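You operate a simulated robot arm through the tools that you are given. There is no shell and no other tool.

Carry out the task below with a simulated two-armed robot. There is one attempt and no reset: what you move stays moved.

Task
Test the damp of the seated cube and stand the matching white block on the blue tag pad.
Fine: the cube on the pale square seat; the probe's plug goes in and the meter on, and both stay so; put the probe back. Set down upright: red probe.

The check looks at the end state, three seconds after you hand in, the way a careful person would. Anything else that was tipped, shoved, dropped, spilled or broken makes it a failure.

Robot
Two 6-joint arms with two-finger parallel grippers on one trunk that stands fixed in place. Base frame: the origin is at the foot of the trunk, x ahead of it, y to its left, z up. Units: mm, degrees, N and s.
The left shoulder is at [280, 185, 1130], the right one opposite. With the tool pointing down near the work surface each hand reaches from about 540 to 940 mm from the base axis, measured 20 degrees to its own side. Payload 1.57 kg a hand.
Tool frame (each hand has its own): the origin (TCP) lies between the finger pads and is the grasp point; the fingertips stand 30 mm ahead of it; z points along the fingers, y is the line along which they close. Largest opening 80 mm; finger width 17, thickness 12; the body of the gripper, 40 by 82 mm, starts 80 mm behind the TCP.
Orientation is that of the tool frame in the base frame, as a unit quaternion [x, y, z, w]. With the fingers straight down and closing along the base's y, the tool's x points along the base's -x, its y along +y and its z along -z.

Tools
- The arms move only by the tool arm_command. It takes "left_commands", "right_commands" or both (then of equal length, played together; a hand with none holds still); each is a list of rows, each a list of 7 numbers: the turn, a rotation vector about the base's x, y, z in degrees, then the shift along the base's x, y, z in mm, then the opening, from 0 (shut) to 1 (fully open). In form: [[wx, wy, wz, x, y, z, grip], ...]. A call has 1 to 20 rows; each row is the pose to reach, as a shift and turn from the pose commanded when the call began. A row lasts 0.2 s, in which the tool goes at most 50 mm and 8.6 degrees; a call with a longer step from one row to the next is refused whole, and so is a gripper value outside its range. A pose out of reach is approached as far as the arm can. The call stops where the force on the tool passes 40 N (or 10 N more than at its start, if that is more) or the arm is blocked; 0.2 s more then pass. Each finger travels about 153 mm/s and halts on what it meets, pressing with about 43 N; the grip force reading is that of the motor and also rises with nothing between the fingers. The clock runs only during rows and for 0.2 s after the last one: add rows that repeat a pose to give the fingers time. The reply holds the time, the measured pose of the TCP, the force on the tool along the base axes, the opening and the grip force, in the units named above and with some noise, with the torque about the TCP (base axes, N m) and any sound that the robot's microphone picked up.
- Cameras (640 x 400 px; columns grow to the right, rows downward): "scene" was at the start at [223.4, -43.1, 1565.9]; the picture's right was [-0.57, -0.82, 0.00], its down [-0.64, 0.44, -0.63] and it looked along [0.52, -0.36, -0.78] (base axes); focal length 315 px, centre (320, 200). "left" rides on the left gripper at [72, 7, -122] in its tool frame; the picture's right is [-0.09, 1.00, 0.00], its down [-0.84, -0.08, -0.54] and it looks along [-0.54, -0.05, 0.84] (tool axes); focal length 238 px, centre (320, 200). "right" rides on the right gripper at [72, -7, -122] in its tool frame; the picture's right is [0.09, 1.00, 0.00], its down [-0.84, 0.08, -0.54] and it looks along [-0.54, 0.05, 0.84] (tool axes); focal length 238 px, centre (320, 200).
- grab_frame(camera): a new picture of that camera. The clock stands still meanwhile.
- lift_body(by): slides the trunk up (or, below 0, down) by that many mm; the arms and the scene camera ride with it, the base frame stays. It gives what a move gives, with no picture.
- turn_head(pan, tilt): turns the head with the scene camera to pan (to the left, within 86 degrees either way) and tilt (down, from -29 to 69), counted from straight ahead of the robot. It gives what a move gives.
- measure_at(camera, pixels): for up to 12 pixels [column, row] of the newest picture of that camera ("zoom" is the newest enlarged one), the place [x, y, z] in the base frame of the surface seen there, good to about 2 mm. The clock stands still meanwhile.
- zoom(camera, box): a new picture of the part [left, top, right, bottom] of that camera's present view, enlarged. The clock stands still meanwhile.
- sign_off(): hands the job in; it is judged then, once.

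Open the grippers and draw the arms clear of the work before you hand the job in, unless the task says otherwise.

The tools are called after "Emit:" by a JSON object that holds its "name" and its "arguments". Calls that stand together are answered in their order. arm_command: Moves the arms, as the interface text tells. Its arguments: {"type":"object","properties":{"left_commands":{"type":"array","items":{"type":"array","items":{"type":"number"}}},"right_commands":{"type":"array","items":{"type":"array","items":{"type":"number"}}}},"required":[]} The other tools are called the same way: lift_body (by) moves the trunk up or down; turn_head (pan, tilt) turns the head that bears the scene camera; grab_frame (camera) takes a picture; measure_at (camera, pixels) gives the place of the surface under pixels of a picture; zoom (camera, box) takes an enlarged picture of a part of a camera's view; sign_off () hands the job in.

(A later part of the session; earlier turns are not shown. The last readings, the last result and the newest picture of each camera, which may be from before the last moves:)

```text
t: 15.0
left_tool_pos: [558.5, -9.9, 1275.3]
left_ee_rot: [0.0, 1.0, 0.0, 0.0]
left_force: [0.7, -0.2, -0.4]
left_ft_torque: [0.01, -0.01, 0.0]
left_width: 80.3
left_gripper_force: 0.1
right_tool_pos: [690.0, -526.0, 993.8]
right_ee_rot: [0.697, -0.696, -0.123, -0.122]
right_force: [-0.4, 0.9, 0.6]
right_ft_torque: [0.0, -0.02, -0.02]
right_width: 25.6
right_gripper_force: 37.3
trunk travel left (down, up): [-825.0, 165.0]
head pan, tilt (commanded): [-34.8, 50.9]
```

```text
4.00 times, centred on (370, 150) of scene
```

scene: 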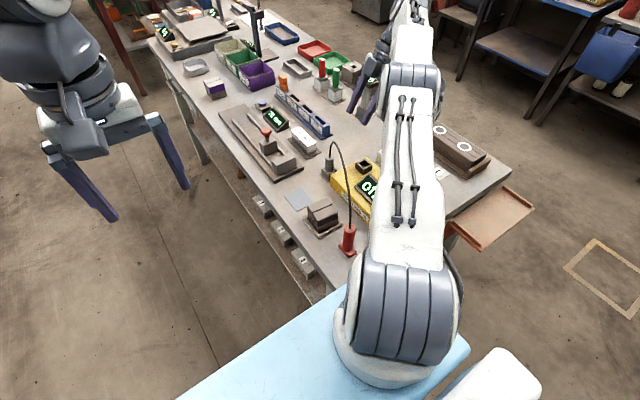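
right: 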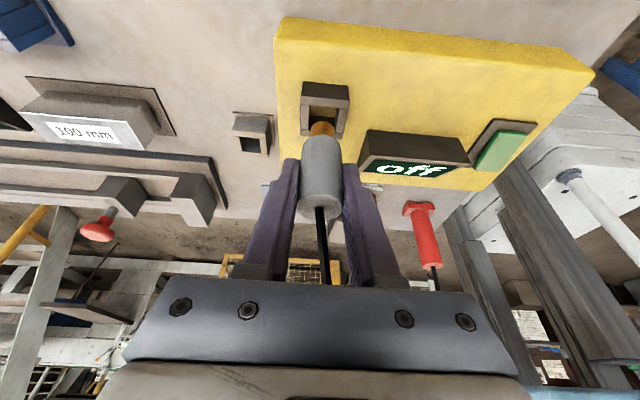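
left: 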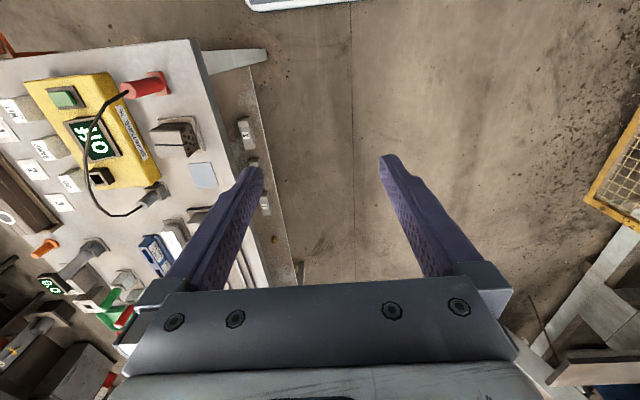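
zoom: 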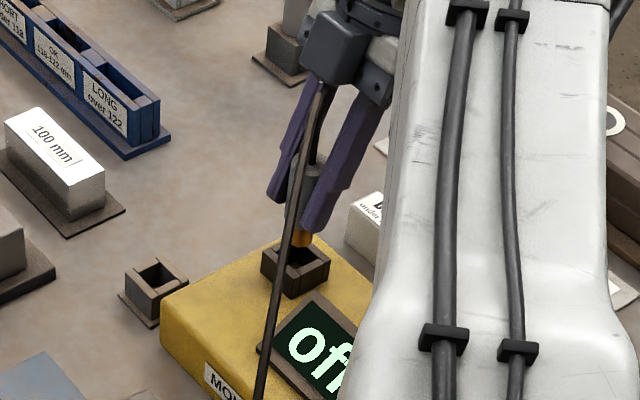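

The pin hangs just above the socket opening. I measure pin and socket rim again in this one picture for a last correction.

Emit:
{"name": "zoom", "arguments": {"camera": "right", "box": [270, 90, 370, 190]}}

Emit:
{"name": "measure_at", "arguments": {"camera": "zoom", "pixels": [[330, 140], [330, 160], [300, 160], [360, 160], [330, 200], [260, 70], [410, 85], [260, 130], [275, 100], [388, 100], [250, 170], [400, 180]]}}

Emit:
{"name": "measure_at", "arguments": {"camera": "zoom", "pixels": [[245, 30], [438, 45], [243, 178], [405, 192], [277, 62], [390, 72], [300, 30], [330, 130], [270, 220], [385, 220], [330, 240], [330, 40]]}}

```text
4.00 times, centred on (320, 140) of right
```

zoom: 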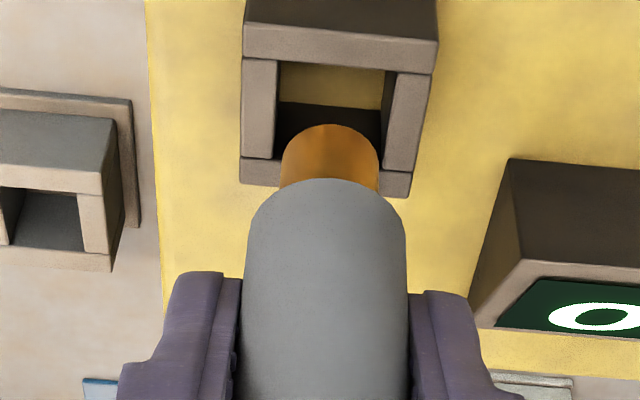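

```text
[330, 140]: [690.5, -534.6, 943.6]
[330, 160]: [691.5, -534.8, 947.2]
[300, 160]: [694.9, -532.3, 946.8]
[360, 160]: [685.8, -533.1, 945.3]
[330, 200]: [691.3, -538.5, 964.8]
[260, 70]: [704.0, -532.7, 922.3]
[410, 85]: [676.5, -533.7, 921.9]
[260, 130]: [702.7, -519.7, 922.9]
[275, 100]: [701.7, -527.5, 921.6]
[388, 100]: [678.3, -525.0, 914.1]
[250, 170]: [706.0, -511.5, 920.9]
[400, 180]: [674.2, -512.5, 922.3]
```

```text
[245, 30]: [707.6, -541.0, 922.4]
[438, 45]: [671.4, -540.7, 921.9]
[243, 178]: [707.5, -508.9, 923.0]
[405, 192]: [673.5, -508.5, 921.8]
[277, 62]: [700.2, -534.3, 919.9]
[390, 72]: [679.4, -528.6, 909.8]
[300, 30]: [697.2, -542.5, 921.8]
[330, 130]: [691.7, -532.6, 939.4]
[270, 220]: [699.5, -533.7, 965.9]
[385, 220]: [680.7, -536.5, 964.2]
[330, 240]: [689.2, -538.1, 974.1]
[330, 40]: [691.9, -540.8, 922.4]
```

Pin axis ≈[690.6,−526.2], socket centre ≈[690.2,−524.9]; I correct by +1.2 in y and lower gently 34 mm.

Emit:
{"name": "arm_command", "arguments": {"right_commands": [[0, 0, 0, -0.3, 1.2, 0, 0.0], [0, 0, 0, -0.3, 1.2, -8, 0.0], [0, 0, 0, -0.3, 1.2, -15, 0.0], [0, 0, 0, -0.3, 1.2, -21, 0.0], [0, 0, 0, -0.3, 1.2, -26, 0.0], [0, 0, 0, -0.3, 1.2, -30, 0.0], [0, 0, 0, -0.3, 1.2, -33, 0.0], [0, 0, 0, -0.3, 1.2, -33, 0.0]]}}

Emit:
{"name": "grab_frame", "arguments": {"camera": "right"}}

Emit:
{"name": "zoom", "arguments": {"camera": "scene", "box": [320, 100, 420, 200]}}

```text
t: 16.8
left_tool_pos: [556.9, -9.6, 1275.0]
left_ee_rot: [0.0, 1.0, 0.001, -0.001]
left_force: [0.5, -0.6, 0.0]
left_ft_torque: [0.01, -0.01, 0.0]
left_width: 79.8
left_gripper_force: 0.0
right_tool_pos: [690.5, -523.6, 961.5]
right_ee_rot: [-0.696, 0.697, 0.122, 0.123]
right_force: [0.2, -0.7, -0.9]
right_ft_torque: [-0.01, 0.01, -0.04]
right_width: 25.5
right_gripper_force: 36.3
trunk travel left (down, up): [-825.0, 165.0]
head pan, tilt (commanded): [-34.8, 50.9]
```

```text
taken
```

right: 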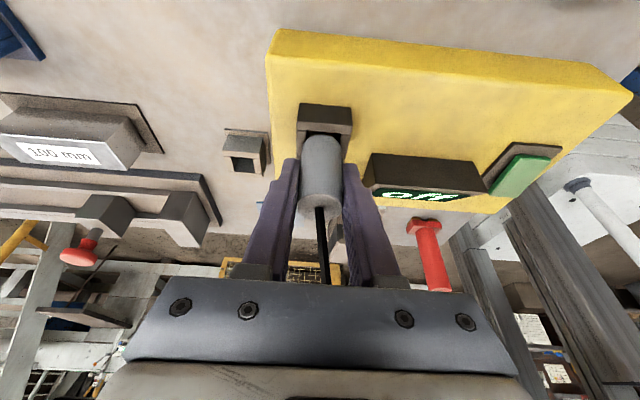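

```text
4.00 times, centred on (370, 150) of scene
```

zoom: 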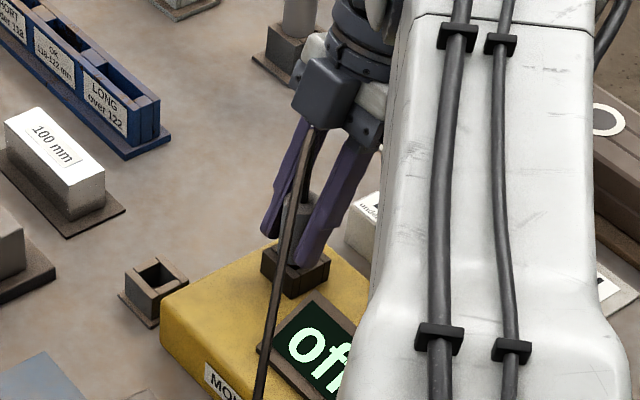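

The pin has entered with no resistance (force ≈0). I lower in small steps until it seats.

Emit:
{"name": "arm_command", "arguments": {"right_commands": [[0, 0, 0, 0, 0, -1.5, 0.0], [0, 0, 0, 0, 0, -3, 0.0], [0, 0, 0, 0, 0, -3, 0.0]]}}

Emit:
{"name": "zoom", "arguments": {"camera": "right", "box": [270, 90, 370, 190]}}

Emit:
{"name": "measure_at", "arguments": {"camera": "zoom", "pixels": [[325, 180], [325, 250], [320, 60], [260, 160], [390, 160], [325, 150]]}}

```text
t: 17.6
left_tool_pos: [558.1, -10.0, 1274.1]
left_ee_rot: [0.0, 1.0, 0.0, 0.0]
left_force: [0.8, 0.3, -0.4]
left_ft_torque: [-0.01, -0.03, 0.01]
left_width: 80.0
left_gripper_force: 0.0
right_tool_pos: [690.2, -523.7, 959.0]
right_ee_rot: [0.697, -0.696, -0.122, -0.123]
right_force: [-0.6, -0.7, 2.5]
right_ft_torque: [0.02, 0.04, -0.01]
right_width: 25.5
right_gripper_force: 37.0
trunk travel left (down, up): [-825.0, 165.0]
head pan, tilt (commanded): [-34.8, 50.9]
```

```text
4.00 times, centred on (320, 140) of right
```

zoom: 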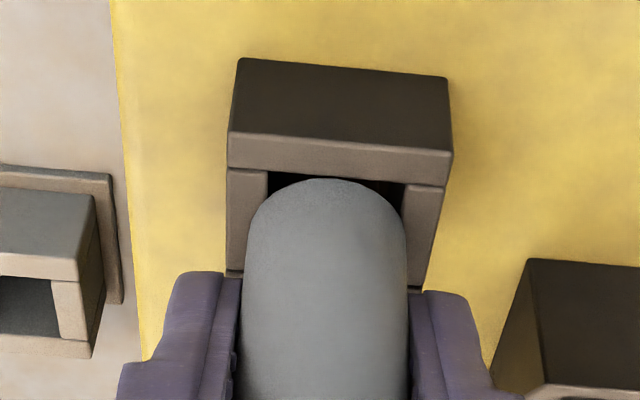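

```text
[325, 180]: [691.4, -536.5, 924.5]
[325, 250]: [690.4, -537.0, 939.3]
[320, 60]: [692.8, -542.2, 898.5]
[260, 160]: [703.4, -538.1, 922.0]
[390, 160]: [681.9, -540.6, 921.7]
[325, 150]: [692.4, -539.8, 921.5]
```

A first 2.5 N upward push appears, with the cylinder's lower rim at ≈924 just above the socket top 922. I press a little further to seat it fully.

Emit:
{"name": "arm_command", "arguments": {"right_commands": [[0, 0, 0, 0, 0, -1, 0.0], [0, 0, 0, 0, 0, -2, 0.0], [0, 0, 0, 0, 0, -2, 0.0]]}}

Emit:
{"name": "zoom", "arguments": {"camera": "scene", "box": [320, 120, 390, 200]}}

```text
t: 18.4
left_tool_pos: [557.2, -9.1, 1275.3]
left_ee_rot: [0.0, 1.0, 0.0, 0.0]
left_force: [0.0, -1.3, -0.2]
left_ft_torque: [-0.01, 0.0, -0.03]
left_width: 80.0
left_gripper_force: 0.1
right_tool_pos: [689.6, -523.8, 958.3]
right_ee_rot: [-0.696, 0.697, 0.121, 0.123]
right_force: [-3.3, 1.1, 20.2]
right_ft_torque: [0.1, 0.19, 0.01]
right_width: 25.8
right_gripper_force: 36.8
trunk travel left (down, up): [-825.0, 165.0]
head pan, tilt (commanded): [-34.8, 50.9]
```

```text
5.00 times, centred on (355, 160) of scene
```

zoom: 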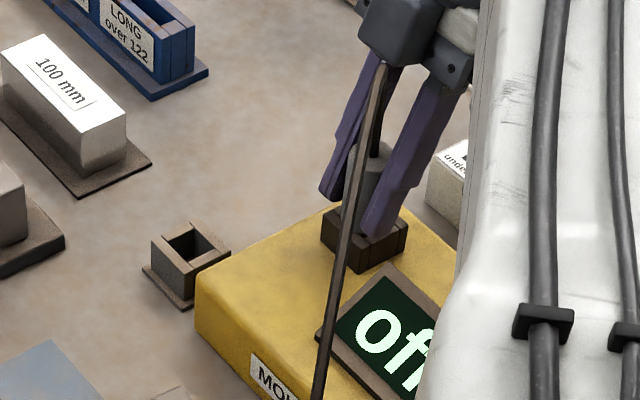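

20 N of upward force: the plug is seated. I ease off 1 mm, open the fingers and draw back along the tool axis (−y, up), away from the cable.

Emit:
{"name": "arm_command", "arguments": {"right_commands": [[0, 0, 0, 0, 0, 1.5, 0.0], [0, 0, 0, 0, 0, 1.5, 0.35], [0, 0, 0, 0, 0, 1.5, 0.5], [0, 0, 0, 0, 0, 1.5, 0.5], [0, 0, 0, 0, -7, 20, 0.5], [0, 0, 0, 0, -17, 48, 0.5], [0, 0, 0, 0, -30, 85, 0.5], [0, 0, 0, 0, -36, 100, 0.5], [0, 0, 0, 0, -36, 100, 0.5]]}}

Emit:
{"name": "grab_frame", "arguments": {"camera": "right"}}

Emit:
{"name": "grab_frame", "arguments": {"camera": "scene"}}

```text
t: 20.4
left_tool_pos: [558.1, -9.4, 1275.9]
left_ee_rot: [0.001, 1.0, -0.001, 0.0]
left_force: [-0.1, -0.2, 0.2]
left_ft_torque: [0.01, 0.02, -0.03]
left_width: 79.9
left_gripper_force: 0.0
right_tool_pos: [690.0, -557.5, 1055.7]
right_ee_rot: [0.697, -0.696, -0.122, -0.122]
right_force: [-0.2, 0.5, 0.2]
right_ft_torque: [0.02, -0.01, 0.0]
right_width: 39.7
right_gripper_force: 0.1
trunk travel left (down, up): [-825.0, 165.0]
head pan, tilt (commanded): [-34.8, 50.9]
```

```text
taken
```

right: 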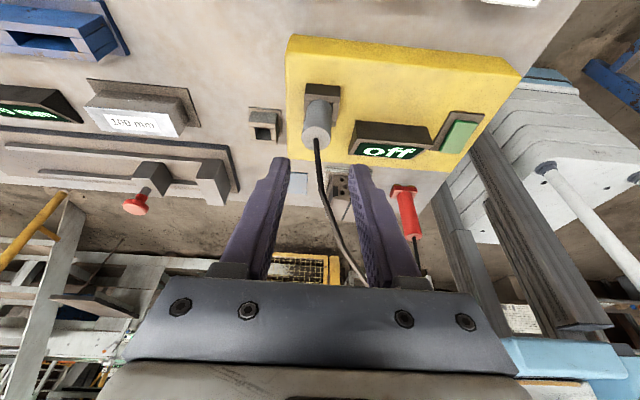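

```text
taken
```

scene: 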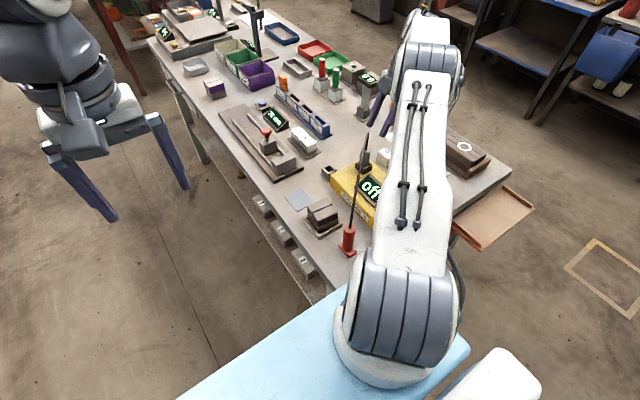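

The plug stays upright in the socket. Next is the switch: I bring the hand level (no tilt) above and right of the green button to inspect it.

Emit:
{"name": "arm_command", "arguments": {"right_commands": [[-5, 0, 0, -30, -20, 0, 0.3], [-10, 0, 0, -70, -20, -10, 0.1], [-15, 0, 0, -110, -15, -30, 0.0], [-20, 0, 0, -150, -10, -46, 0.0], [-20, 0, 0, -160, -8, -46, 0.0], [-20, 0, 0, -160, -8, -46, 0.0]]}}

Emit:
{"name": "grab_frame", "arguments": {"camera": "right"}}

Emit:
{"name": "zoom", "arguments": {"camera": "right", "box": [260, 60, 420, 200]}}

```text
t: 21.8
left_tool_pos: [557.6, -10.3, 1274.4]
left_ee_rot: [0.0, 1.0, -0.001, 0.0]
left_force: [0.1, -1.1, 0.0]
left_ft_torque: [0.01, -0.02, 0.01]
left_width: 80.1
left_gripper_force: 0.1
right_tool_pos: [530.4, -568.3, 1009.4]
right_ee_rot: [0.707, -0.707, 0.001, 0.001]
right_force: [-0.6, 0.2, 0.4]
right_ft_torque: [0.02, -0.01, -0.01]
right_width: 0.2
right_gripper_force: 21.8
trunk travel left (down, up): [-825.0, 165.0]
head pan, tilt (commanded): [-34.8, 50.9]
```

```text
taken
```

right: 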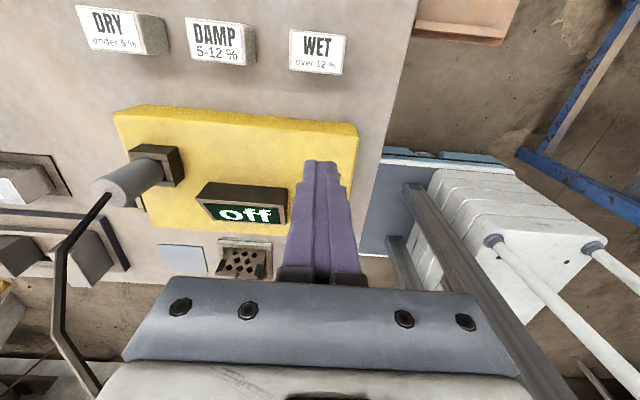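

```text
2.86 times, centred on (340, 130) of right
```

zoom: 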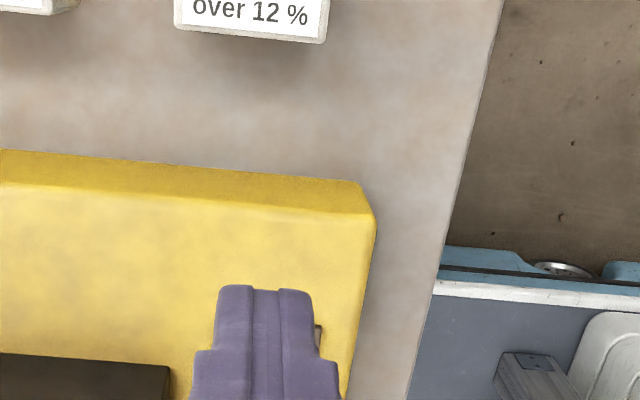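

The closed fingers hide the button. I open them to look at it.

Emit:
{"name": "arm_command", "arguments": {"right_commands": [[0, 0, 0, 0, 0, 0, 0.5], [0, 0, 0, 0, 0, 0, 1.0], [0, 0, 0, 0, 0, 0, 1.0]]}}

Emit:
{"name": "zoom", "arguments": {"camera": "right", "box": [240, 120, 400, 240]}}

```text
t: 22.6
left_tool_pos: [557.3, -10.2, 1273.8]
left_ee_rot: [0.0, 1.0, 0.0, 0.0]
left_force: [0.3, -0.1, -0.2]
left_ft_torque: [0.02, 0.02, 0.03]
left_width: 79.9
left_gripper_force: 0.0
right_tool_pos: [530.1, -569.0, 1008.6]
right_ee_rot: [0.707, -0.707, 0.0, 0.0]
right_force: [0.3, 0.2, 0.0]
right_ft_torque: [0.02, -0.02, 0.0]
right_width: 79.6
right_gripper_force: 0.0
trunk travel left (down, up): [-825.0, 165.0]
head pan, tilt (commanded): [-34.8, 50.9]
```

```text
3.33 times, centred on (320, 180) of right
```

zoom: 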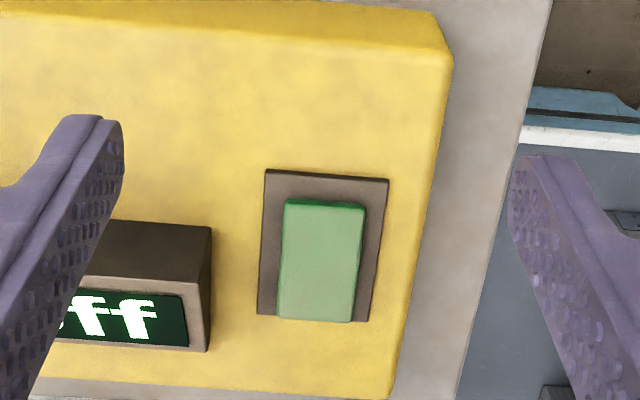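

The cap looks like a rocker in a frame; I measure its height along its length.

Emit:
{"name": "measure_at", "arguments": {"camera": "zoom", "pixels": [[325, 204], [325, 215], [322, 240], [320, 265], [318, 290], [316, 312], [295, 265], [350, 265], [270, 185], [383, 190], [262, 308], [365, 316]]}}

```text
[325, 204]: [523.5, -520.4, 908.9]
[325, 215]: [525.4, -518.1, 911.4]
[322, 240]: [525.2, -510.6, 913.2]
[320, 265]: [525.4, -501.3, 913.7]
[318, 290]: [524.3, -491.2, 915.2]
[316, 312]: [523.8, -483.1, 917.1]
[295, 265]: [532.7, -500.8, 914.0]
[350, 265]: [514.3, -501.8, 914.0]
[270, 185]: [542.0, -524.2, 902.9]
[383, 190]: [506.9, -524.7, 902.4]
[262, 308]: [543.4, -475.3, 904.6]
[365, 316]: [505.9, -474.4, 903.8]
```

It is a rocker: the −y end is down (z≈909), the +y end is up (z≈917). I close the fingers and go above the raised end at [524,−486].

Emit:
{"name": "arm_command", "arguments": {"right_commands": [[0, 0, 0, 0, 0, 0, 0.4], [0, 0, 0, -2, 20, -5, 0.0], [0, 0, 0, -6, 50, -20, 0.0], [0, 0, 0, -6, 82, -40, 0.0], [0, 0, 0, -6, 82.5, -48, 0.0], [0, 0, 0, -6, 82.5, -48, 0.0]]}}

Emit:
{"name": "grab_frame", "arguments": {"camera": "right"}}

Emit:
{"name": "grab_frame", "arguments": {"camera": "scene"}}

```text
t: 24.0
left_tool_pos: [557.6, -8.9, 1275.1]
left_ee_rot: [0.0, 1.0, 0.0, 0.0]
left_force: [-0.3, 0.3, 0.4]
left_ft_torque: [0.02, -0.02, -0.03]
left_width: 80.1
left_gripper_force: 0.1
right_tool_pos: [524.6, -486.5, 961.6]
right_ee_rot: [0.707, -0.707, 0.0, 0.0]
right_force: [0.0, -0.1, -0.6]
right_ft_torque: [0.0, 0.02, -0.01]
right_width: 0.1
right_gripper_force: 21.5
trunk travel left (down, up): [-825.0, 165.0]
head pan, tilt (commanded): [-34.8, 50.9]
```

```text
taken
```

right: 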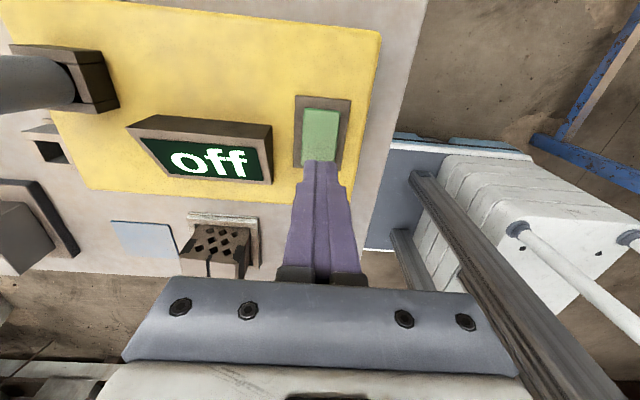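

```text
taken
```

scene: 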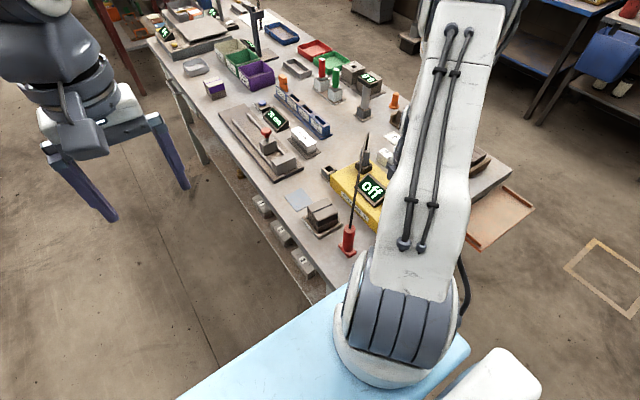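

Fingertips are right above the raised end (fingertip z≈932). I press down in small steps.

Emit:
{"name": "arm_command", "arguments": {"right_commands": [[0, 0, 0, 0, 0, -8, 0.0], [0, 0, 0, 0, 0, -13, 0.0], [0, 0, 0, 0, 0, -16, 0.0], [0, 0, 0, 0, 0, -19, 0.0], [0, 0, 0, 0, 0, -21, 0.0], [0, 0, 0, 0, 0, -22, 0.0]]}}

Emit:
{"name": "zoom", "arguments": {"camera": "right", "box": [100, 60, 400, 240]}}

```text
t: 25.4
left_tool_pos: [557.6, -8.4, 1275.0]
left_ee_rot: [0.0, 1.0, 0.0, 0.0]
left_force: [0.1, 0.9, 0.1]
left_ft_torque: [-0.06, 0.01, -0.01]
left_width: 79.8
left_gripper_force: 0.1
right_tool_pos: [522.9, -487.2, 943.2]
right_ee_rot: [0.707, -0.707, 0.002, 0.0]
right_force: [-5.9, 2.7, 35.0]
right_ft_torque: [-0.23, 0.22, 0.26]
right_width: 0.1
right_gripper_force: 21.4
trunk travel left (down, up): [-825.0, 165.0]
head pan, tilt (commanded): [-34.8, 50.9]
heard: click
```

```text
2.13 times, centred on (250, 150) of right
```

zoom: 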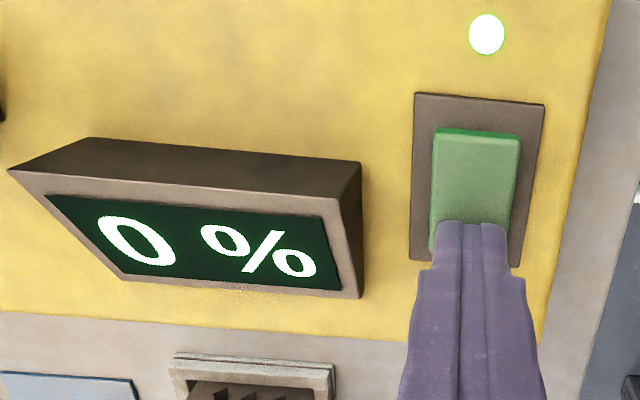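

A click was heard, the lamp lit and the display reads "0 %". I lift off and check it stays on.

Emit:
{"name": "arm_command", "arguments": {"right_commands": [[0, 0, 0, 0, 0, 5, 0.0], [0, 0, 0, 0, 0, 20, 0.0], [0, 0, 0, 0, -20, 55, 0.0], [0, 0, 0, 0, -45, 95, 0.2], [0, 0, 0, 0, -70, 130, 0.4], [0, 0, 0, 0, -70, 130, 0.4]]}}

Emit:
{"name": "grab_frame", "arguments": {"camera": "right"}}

Emit:
{"name": "zoom", "arguments": {"camera": "right", "box": [170, 100, 430, 280]}}

```text
t: 26.8
left_tool_pos: [558.0, -9.6, 1274.5]
left_ee_rot: [-0.001, 1.0, 0.0, 0.0]
left_force: [-0.5, 0.6, 0.0]
left_ft_torque: [-0.03, -0.05, -0.01]
left_width: 80.0
left_gripper_force: 0.1
right_tool_pos: [522.7, -554.3, 1071.6]
right_ee_rot: [0.707, -0.707, 0.0, 0.0]
right_force: [0.6, -0.5, -0.5]
right_ft_torque: [0.01, 0.01, 0.01]
right_width: 32.1
right_gripper_force: 0.1
trunk travel left (down, up): [-825.0, 165.0]
head pan, tilt (commanded): [-34.8, 50.9]
```

```text
taken
```

right: 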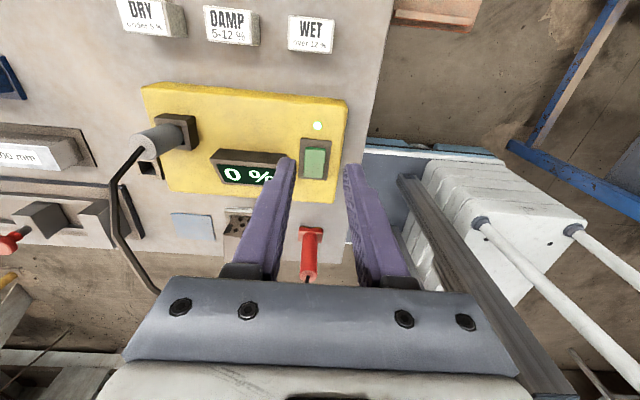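

```text
2.22 times, centred on (300, 190) of right
```

zoom: 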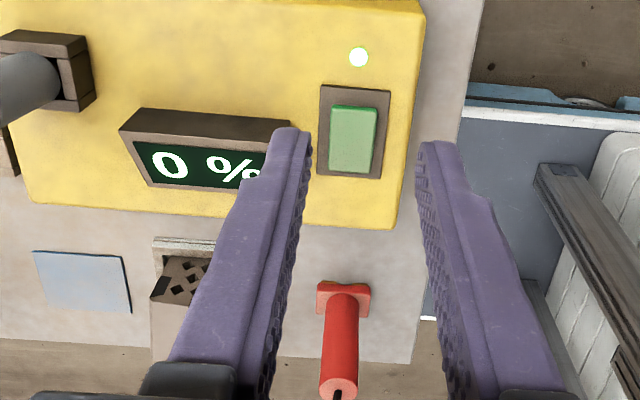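

The meter stays on at 0 %. Now I study the cube (−y face visible) and the probe's foot from this side.

Emit:
{"name": "arm_command", "arguments": {"right_commands": [[0, 0, 0, 35, 10, 0, 1.0], [0, 0, 0, 60, 20, 0, 1.0], [0, 0, 0, 60, 20, 0, 1.0]]}}

Emit:
{"name": "grab_frame", "arguments": {"camera": "right"}}

Emit:
{"name": "zoom", "arguments": {"camera": "right", "box": [250, 160, 410, 290]}}

```text
t: 27.6
left_tool_pos: [559.3, -10.4, 1275.4]
left_ee_rot: [0.0, 1.0, 0.0, 0.0]
left_force: [-0.6, 0.3, -0.6]
left_ft_torque: [-0.01, -0.05, -0.02]
left_width: 79.8
left_gripper_force: 0.1
right_tool_pos: [583.8, -535.6, 1072.4]
right_ee_rot: [0.707, -0.707, -0.001, 0.0]
right_force: [0.2, 0.5, -0.1]
right_ft_torque: [-0.02, 0.0, -0.01]
right_width: 80.1
right_gripper_force: 0.0
trunk travel left (down, up): [-825.0, 165.0]
head pan, tilt (commanded): [-34.8, 50.9]
```

```text
taken
```

right: 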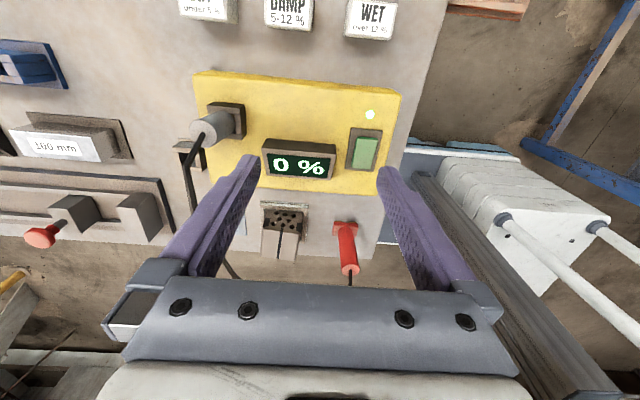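

```text
3.08 times, centred on (330, 225) of right
```

zoom: 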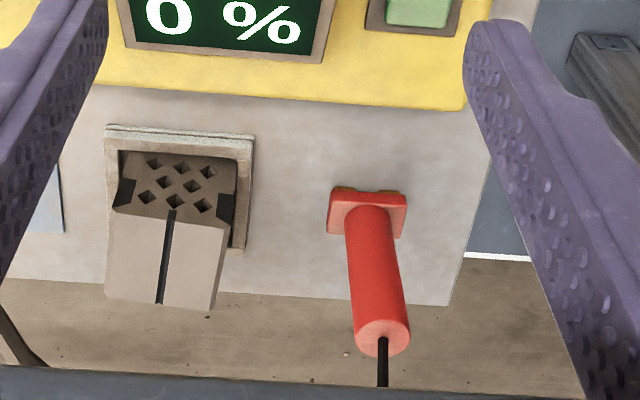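

The cube has diamond holes on its −y face and a groove along the top; under the probe's red foot there seem to be brass bits. I enlarge both further.

Emit:
{"name": "zoom", "arguments": {"camera": "right", "box": [325, 205, 365, 245]}}

Emit:
{"name": "zoom", "arguments": {"camera": "right", "box": [255, 195, 315, 265]}}

Emit:
{"name": "zoom", "arguments": {"camera": "scene", "box": [325, 220, 370, 265]}}

```text
10.00 times, centred on (345, 225) of right
```

zoom: 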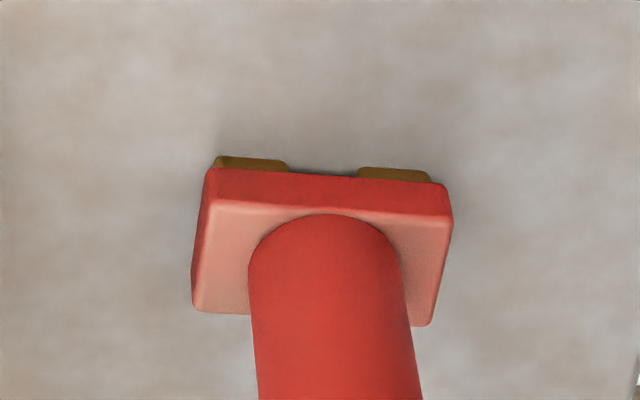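

```text
5.71 times, centred on (285, 230) of right
```

zoom: 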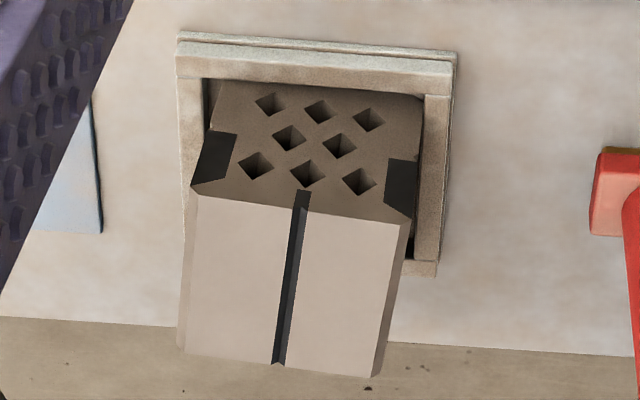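

```text
8.89 times, centred on (348, 242) of scene
```

zoom: 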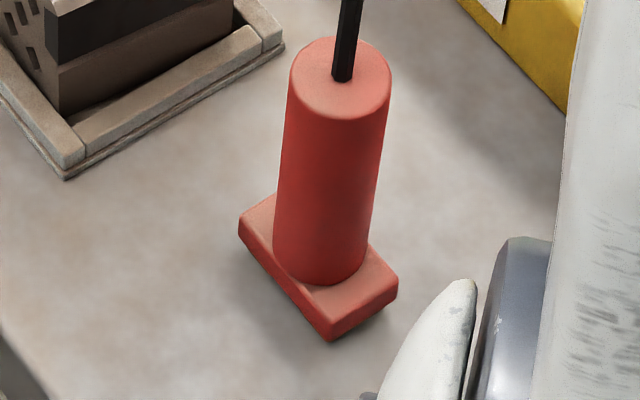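

Under the foot are two brass contacts spaced along x – they should sit on the cube's top, one each side of the groove. I check the cable's new course and refine probe and cube geometry.

Emit:
{"name": "zoom", "arguments": {"camera": "scene", "box": [300, 120, 400, 260]}}

Emit:
{"name": "measure_at", "arguments": {"camera": "scene", "pixels": [[350, 222], [353, 210], [356, 195], [360, 180], [364, 160], [367, 140], [348, 229], [341, 229], [356, 229]]}}

Emit:
{"name": "zoom", "arguments": {"camera": "right", "box": [255, 185, 375, 285]}}

Emit:
{"name": "measure_at", "arguments": {"camera": "zoom", "pixels": [[59, 165], [190, 185], [48, 260], [178, 280], [118, 180], [110, 270], [395, 130], [485, 145], [390, 190], [480, 200], [440, 330], [415, 350]]}}

```text
2.86 times, centred on (350, 190) of scene
```

zoom: 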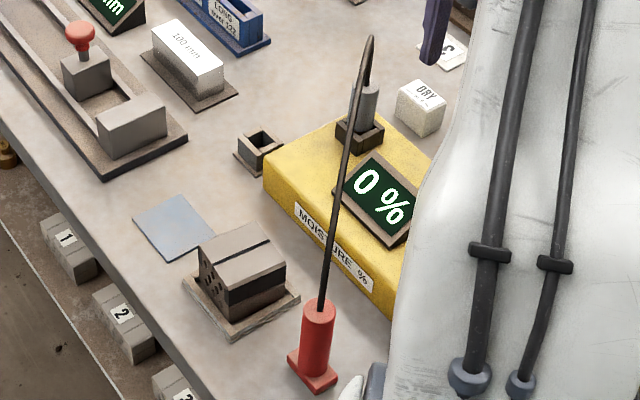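

```text
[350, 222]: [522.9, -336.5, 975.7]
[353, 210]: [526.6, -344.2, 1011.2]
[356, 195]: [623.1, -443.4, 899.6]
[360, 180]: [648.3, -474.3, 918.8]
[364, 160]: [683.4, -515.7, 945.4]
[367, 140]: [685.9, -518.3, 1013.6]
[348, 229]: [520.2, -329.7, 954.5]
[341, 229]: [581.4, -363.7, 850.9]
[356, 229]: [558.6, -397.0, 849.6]
```

```text
4.00 times, centred on (315, 235) of right
```

zoom: 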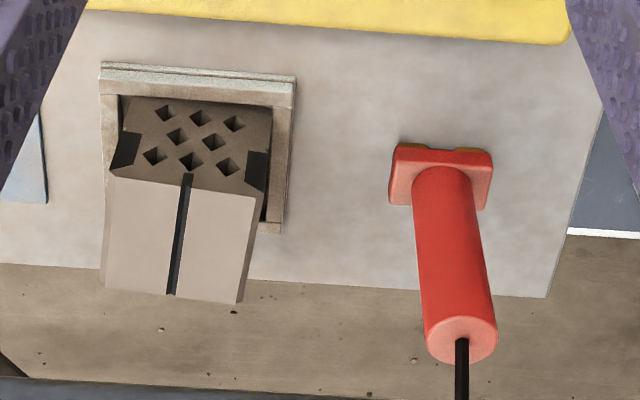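

```text
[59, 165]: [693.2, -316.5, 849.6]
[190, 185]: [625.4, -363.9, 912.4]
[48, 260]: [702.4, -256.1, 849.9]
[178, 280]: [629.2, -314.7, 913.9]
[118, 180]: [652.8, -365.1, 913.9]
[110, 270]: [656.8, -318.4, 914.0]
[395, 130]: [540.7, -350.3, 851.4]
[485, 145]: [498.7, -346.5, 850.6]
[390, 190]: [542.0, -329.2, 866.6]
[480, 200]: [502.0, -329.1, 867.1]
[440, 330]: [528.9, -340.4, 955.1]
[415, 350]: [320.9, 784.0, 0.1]
```

I measure the cube's top corners and the probe's cylinder edges and foot edges for exact centres.

Emit:
{"name": "measure_at", "arguments": {"camera": "zoom", "pixels": [[114, 177], [252, 202], [106, 282], [236, 300], [428, 330], [492, 330], [460, 322], [435, 345], [490, 345], [450, 200], [460, 260], [445, 175]]}}

Emit:
{"name": "measure_at", "arguments": {"camera": "zoom", "pixels": [[398, 160], [488, 165], [394, 202], [484, 208], [100, 85], [292, 100], [105, 150], [275, 230], [288, 95], [98, 70], [440, 160], [185, 240]]}}

```text
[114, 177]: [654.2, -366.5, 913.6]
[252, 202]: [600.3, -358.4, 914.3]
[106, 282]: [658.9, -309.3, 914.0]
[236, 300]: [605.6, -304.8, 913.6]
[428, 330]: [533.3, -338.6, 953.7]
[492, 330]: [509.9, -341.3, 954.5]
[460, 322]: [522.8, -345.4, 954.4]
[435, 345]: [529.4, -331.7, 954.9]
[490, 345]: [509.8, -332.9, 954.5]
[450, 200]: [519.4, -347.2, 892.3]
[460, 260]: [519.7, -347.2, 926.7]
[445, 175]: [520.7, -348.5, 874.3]
```

```text
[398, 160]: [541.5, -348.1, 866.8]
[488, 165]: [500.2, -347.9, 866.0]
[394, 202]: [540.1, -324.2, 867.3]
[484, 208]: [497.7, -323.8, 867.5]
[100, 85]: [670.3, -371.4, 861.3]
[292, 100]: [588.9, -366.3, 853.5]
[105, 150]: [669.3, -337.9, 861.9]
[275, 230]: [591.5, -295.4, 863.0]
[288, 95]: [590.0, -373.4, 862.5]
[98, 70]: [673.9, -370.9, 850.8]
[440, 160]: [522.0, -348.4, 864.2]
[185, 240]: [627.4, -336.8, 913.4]
```

Probe axis ≈[521,−334], top 954.5; cube top centre ≈[630,−335], z 914, turned about −5°. The cable leaves the probe toward the meter, so I will handle the probe with the left hand, leaning in from +y. First I clear the right arm outward.

Emit:
{"name": "arm_command", "arguments": {"right_commands": [[0, 0, 0, 0, -20, 40, 0.6], [0, 0, 0, -10, -60, 70, 0.5], [0, 0, 0, -25, -105, 90, 0.5], [0, 0, 0, -40, -150, 100, 0.5], [0, 0, 0, -55, -180, 110, 0.5], [0, 0, 0, -55, -180, 110, 0.5]]}}

Emit:
{"name": "grab_frame", "arguments": {"camera": "scene"}}

Emit:
{"name": "grab_frame", "arguments": {"camera": "right"}}

```text
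refused: row 2 steps farther than a row can; nothing moved
```

```text
taken
```

scene: 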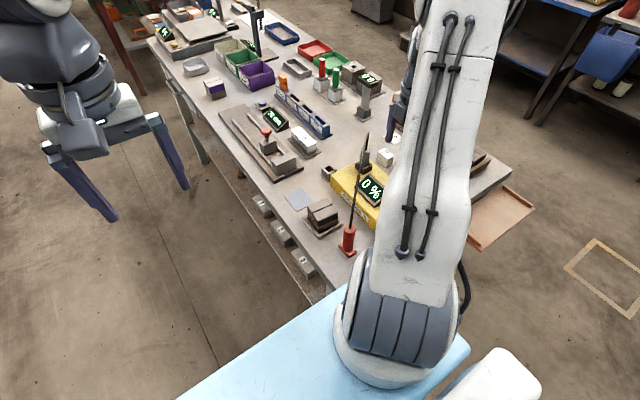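

```text
taken
```

right: 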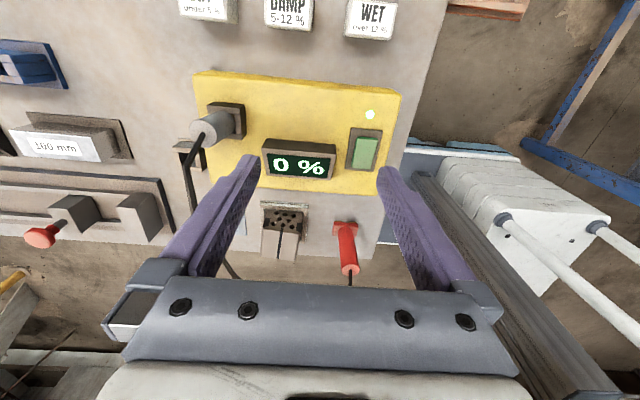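

One step was slightly over 50 mm, so nothing moved; I repeat with smaller steps, drawing the right arm outward.

Emit:
{"name": "arm_command", "arguments": {"right_commands": [[0, 0, 0, 0, -15, 35, 0.6], [0, 0, 0, -8, -45, 65, 0.5], [0, 0, 0, -20, -85, 85, 0.5], [0, 0, 0, -35, -125, 95, 0.5], [0, 0, 0, -45, -160, 105, 0.5], [0, 0, 0, -55, -180, 110, 0.5], [0, 0, 0, -55, -180, 110, 0.5]]}}

Emit:
{"name": "grab_frame", "arguments": {"camera": "scene"}}

Emit:
{"name": "grab_frame", "arguments": {"camera": "right"}}

```text
t: 29.2
left_tool_pos: [558.1, -8.5, 1275.8]
left_ee_rot: [0.001, 1.0, 0.0, 0.0]
left_force: [0.2, -0.5, -0.4]
left_ft_torque: [-0.01, 0.0, 0.01]
left_width: 79.9
left_gripper_force: 0.0
right_tool_pos: [530.3, -713.8, 1180.5]
right_ee_rot: [0.707, -0.707, 0.0, 0.0]
right_force: [0.2, 0.0, 0.3]
right_ft_torque: [0.03, 0.01, -0.03]
right_width: 40.2
right_gripper_force: 0.0
trunk travel left (down, up): [-825.0, 165.0]
head pan, tilt (commanded): [-34.8, 50.9]
```

```text
taken
```

scene: 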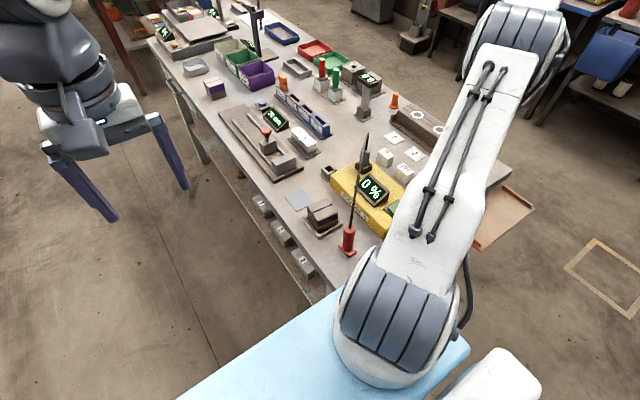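

```text
taken
```

right: 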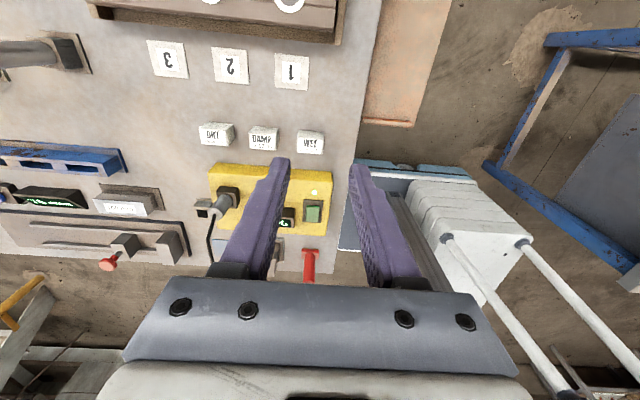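

The scene view is clear now. I turn the left hand by −90° about z while moving it toward the table (to about [530,−150,1200]).

Emit:
{"name": "arm_command", "arguments": {"left_commands": [[0, 0, -8, 0, -15, -5, 1], [0, 0, -16, -5, -30, -15, 1], [0, 0, -24, -10, -45, -25, 1], [0, 0, -32, -15, -60, -35, 1], [0, 0, -40, -20, -75, -45, 1], [0, 0, -48, -25, -90, -55, 1], [0, 0, -56, -28, -105, -65, 1], [0, 0, -64, -28, -120, -75, 1], [0, 0, -72, -28, -135, -75, 1], [0, 0, -80, -28, -140, -75, 1], [0, 0, -88, -28, -140, -75, 1], [0, 0, -90, -28, -140, -75, 1], [0, 0, -90, -28, -140, -75, 1]]}}

Emit:
{"name": "grab_frame", "arguments": {"camera": "left"}}

Emit:
{"name": "grab_frame", "arguments": {"camera": "scene"}}

```text
t: 32.0
left_tool_pos: [530.3, -149.6, 1201.1]
left_ee_rot: [0.708, 0.707, 0.001, 0.0]
left_force: [-0.4, -0.6, 0.6]
left_ft_torque: [-0.03, 0.03, -0.01]
left_width: 80.0
left_gripper_force: 0.1
right_tool_pos: [530.0, -715.0, 1179.4]
right_ee_rot: [0.707, -0.707, 0.0, 0.0]
right_force: [0.1, 0.2, 0.0]
right_ft_torque: [0.0, 0.03, -0.04]
right_width: 39.7
right_gripper_force: 0.0
trunk travel left (down, up): [-825.0, 165.0]
head pan, tilt (commanded): [-34.8, 50.9]
```

```text
taken
```

left: 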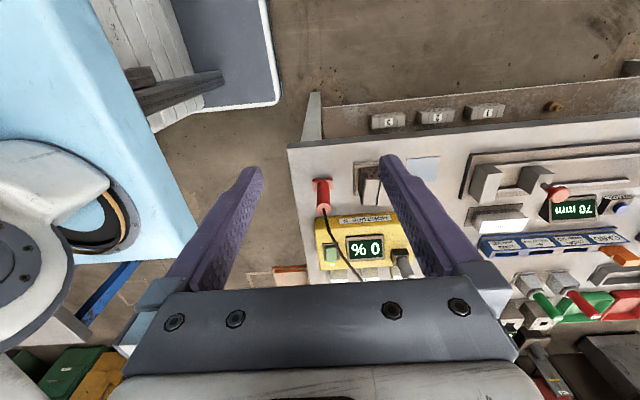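

```text
taken
```

scene: 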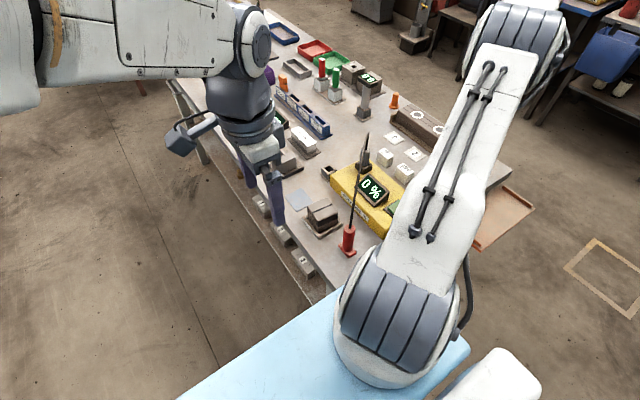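

The left camera has a good view of probe, cube and display. I tilt the left hand −30° about x (palm toward +y) and go to about [521,−240,1100].

Emit:
{"name": "arm_command", "arguments": {"left_commands": [[-7.5, 0, 0, -3, -22, -25, 1], [-15, 0, 0, -6, -45, -50, 0.8], [-22.5, 0, 0, -9, -68, -75, 0.7], [-30, 0, 0, -9, -90, -101, 0.6], [-30, 0, 0, -9, -90, -101, 0.6]]}}

Emit:
{"name": "grab_frame", "arguments": {"camera": "left"}}

Emit:
{"name": "grab_frame", "arguments": {"camera": "scene"}}

```text
t: 33.2
left_tool_pos: [520.6, -240.4, 1097.0]
left_ee_rot: [0.683, 0.683, -0.182, 0.184]
left_force: [-0.5, 0.1, 1.6]
left_ft_torque: [0.01, -0.03, -0.01]
left_width: 47.5
left_gripper_force: 0.1
right_tool_pos: [529.8, -714.7, 1179.1]
right_ee_rot: [0.708, -0.707, 0.0, 0.001]
right_force: [-0.3, -0.7, -0.1]
right_ft_torque: [-0.02, 0.0, 0.02]
right_width: 39.9
right_gripper_force: 0.1
trunk travel left (down, up): [-825.0, 165.0]
head pan, tilt (commanded): [-34.8, 50.9]
```

```text
taken
```

left: 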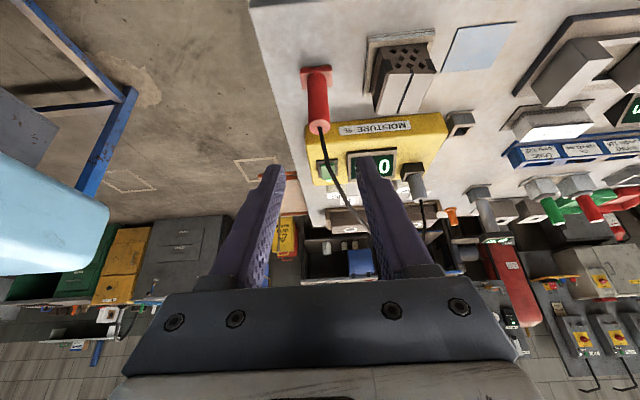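

```text
taken
```

scene: 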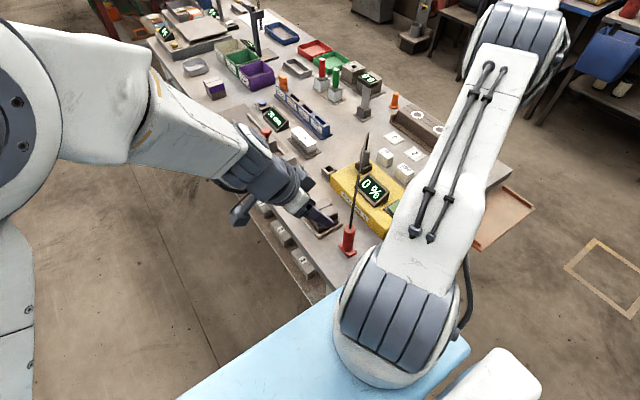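

From the left camera I measure the probe once more from its other side, plus the cube's top corners and groove.

Emit:
{"name": "zoom", "arguments": {"camera": "left", "box": [280, 20, 460, 160]}}

Emit:
{"name": "measure_at", "arguments": {"camera": "left", "pixels": [[317, 122], [317, 129], [310, 126], [327, 126], [317, 100], [317, 85], [303, 70], [331, 69], [305, 82], [331, 84], [316, 66], [304, 74]]}}

Emit:
{"name": "measure_at", "arguments": {"camera": "left", "pixels": [[387, 70], [434, 72], [377, 106], [425, 110], [413, 72], [401, 108], [367, 40], [433, 36], [365, 85], [372, 88]]}}

```text
2.86 times, centred on (370, 90) of left
```

zoom: 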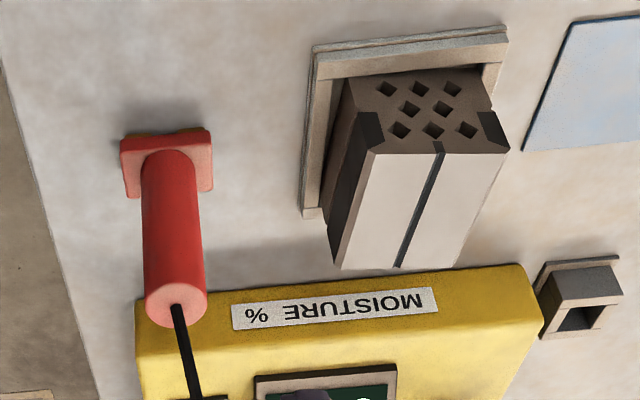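

```text
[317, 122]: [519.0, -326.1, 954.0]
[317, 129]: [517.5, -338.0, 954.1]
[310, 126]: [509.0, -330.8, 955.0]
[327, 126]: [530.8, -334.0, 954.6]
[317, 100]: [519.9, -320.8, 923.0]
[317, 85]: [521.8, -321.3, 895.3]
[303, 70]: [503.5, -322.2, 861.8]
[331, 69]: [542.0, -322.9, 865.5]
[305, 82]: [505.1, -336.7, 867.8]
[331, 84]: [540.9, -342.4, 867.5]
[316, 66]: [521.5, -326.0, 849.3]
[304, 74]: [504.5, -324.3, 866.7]
```

```text
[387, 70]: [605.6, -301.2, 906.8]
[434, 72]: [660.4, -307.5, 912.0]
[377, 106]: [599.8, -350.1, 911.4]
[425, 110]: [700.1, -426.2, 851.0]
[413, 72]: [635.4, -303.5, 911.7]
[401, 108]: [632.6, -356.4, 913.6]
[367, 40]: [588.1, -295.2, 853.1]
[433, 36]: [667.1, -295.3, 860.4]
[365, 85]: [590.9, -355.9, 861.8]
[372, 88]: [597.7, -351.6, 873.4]
```

Probe axis ≈[520.5,−334], diameter 26. I approach along the tool axis with the fingers open 48 mm, stopping 40 mm short to check.

Emit:
{"name": "arm_command", "arguments": {"left_commands": [[0, 0, 0, 0, -20, -35, 0.6], [0, 0, 0, 0, -40, -70, 0.6], [0, 0, 0, 0, -60, -105, 0.6], [0, 0, 0, 0, -73.6, -135, 0.6], [0, 0, 0, 0, -73.6, -135, 0.6]]}}

Emit:
{"name": "grab_frame", "arguments": {"camera": "left"}}

Emit:
{"name": "zoom", "arguments": {"camera": "scene", "box": [290, 150, 410, 270]}}

```text
t: 34.4
left_tool_pos: [520.1, -311.7, 963.4]
left_ee_rot: [0.684, 0.683, -0.183, 0.182]
left_force: [-0.6, 0.5, 0.6]
left_ft_torque: [0.01, 0.01, 0.04]
left_width: 47.9
left_gripper_force: 0.0
right_tool_pos: [531.0, -715.7, 1180.3]
right_ee_rot: [0.708, -0.707, 0.0, 0.0]
right_force: [-0.5, -0.2, 0.2]
right_ft_torque: [0.0, -0.02, 0.03]
right_width: 40.1
right_gripper_force: 0.1
trunk travel left (down, up): [-825.0, 165.0]
head pan, tilt (commanded): [-34.8, 50.9]
```

```text
taken
```

left: 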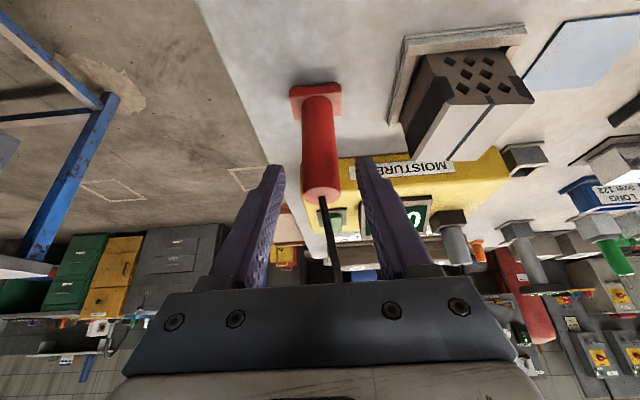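

```text
3.33 times, centred on (350, 210) of scene
```

zoom: 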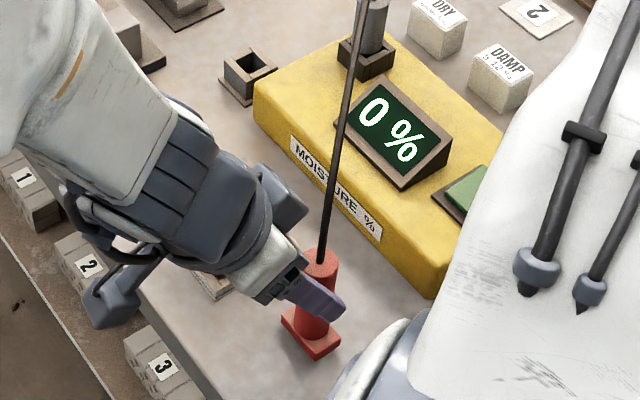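

Aligned: the probe stands centred between the fingers. I go the last 44 mm along the axis.

Emit:
{"name": "arm_command", "arguments": {"left_commands": [[0, 0, 0, 0.3, -11, -19, 0.6], [0, 0, 0, 0.3, -22, -38, 0.6], [0, 0, 0, 0.3, -22, -38, 0.6]]}}

Emit:
{"name": "grab_frame", "arguments": {"camera": "left"}}

Emit:
{"name": "zoom", "arguments": {"camera": "scene", "box": [320, 190, 380, 270]}}

```text
t: 35.2
left_tool_pos: [522.4, -334.8, 925.3]
left_ee_rot: [0.683, 0.683, -0.183, 0.183]
left_force: [0.5, -0.7, -0.7]
left_ft_torque: [0.0, 0.01, 0.02]
left_width: 48.1
left_gripper_force: 0.0
right_tool_pos: [529.6, -713.9, 1180.0]
right_ee_rot: [-0.707, 0.708, 0.0, 0.0]
right_force: [-0.5, -0.9, -0.1]
right_ft_torque: [0.01, 0.01, 0.0]
right_width: 39.9
right_gripper_force: 0.1
trunk travel left (down, up): [-825.0, 165.0]
head pan, tilt (commanded): [-34.8, 50.9]
```

```text
taken
```

left: 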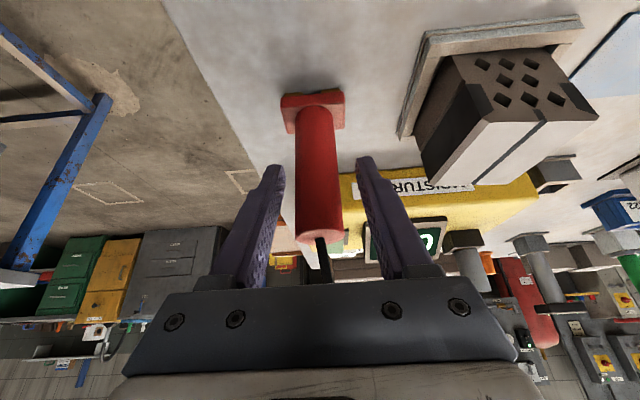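

```text
5.00 times, centred on (350, 230) of scene
```

zoom: 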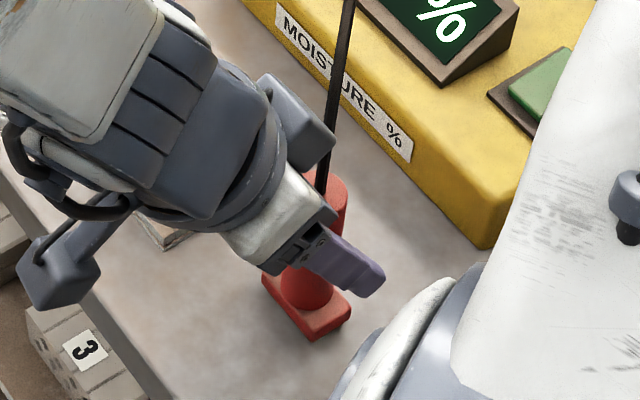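

Everything is symmetric about the probe. I close the left fingers.

Emit:
{"name": "arm_command", "arguments": {"left_commands": [[0, 0, 0, -0.3, 0, 0, 0.4], [0, 0, 0, -0.3, 0, 0, 0.34], [0, 0, 0, -0.3, 0, 0, 0.2], [0, 0, 0, -0.3, 0, 0, 0.0], [0, 0, 0, -0.3, 0, 0, 0.0]]}}

Emit:
{"name": "grab_frame", "arguments": {"camera": "left"}}

Emit:
{"name": "zoom", "arguments": {"camera": "scene", "box": [320, 190, 380, 270]}}

```text
t: 36.4
left_tool_pos: [520.3, -335.0, 925.8]
left_ee_rot: [0.683, 0.684, -0.182, 0.183]
left_force: [0.2, -0.9, -0.2]
left_ft_torque: [-0.02, -0.01, 0.0]
left_width: 25.8
left_gripper_force: 37.2
right_tool_pos: [530.8, -715.7, 1180.7]
right_ee_rot: [-0.707, 0.707, 0.0, 0.0]
right_force: [-0.3, 0.7, -0.7]
right_ft_torque: [-0.01, 0.01, 0.0]
right_width: 40.1
right_gripper_force: 0.1
trunk travel left (down, up): [-825.0, 165.0]
head pan, tilt (commanded): [-34.8, 50.9]
```

```text
taken
```

left: 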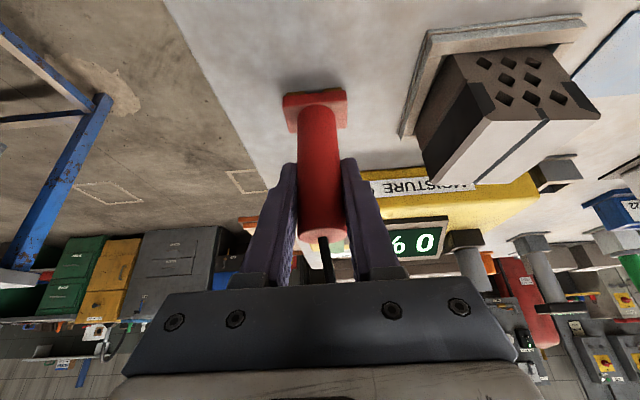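

```text
5.00 times, centred on (350, 230) of scene
```

zoom: 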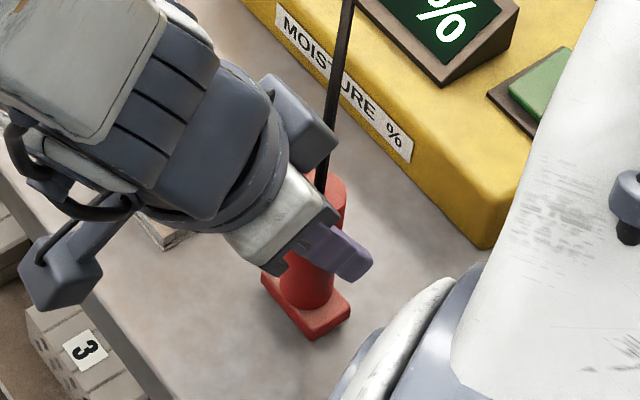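

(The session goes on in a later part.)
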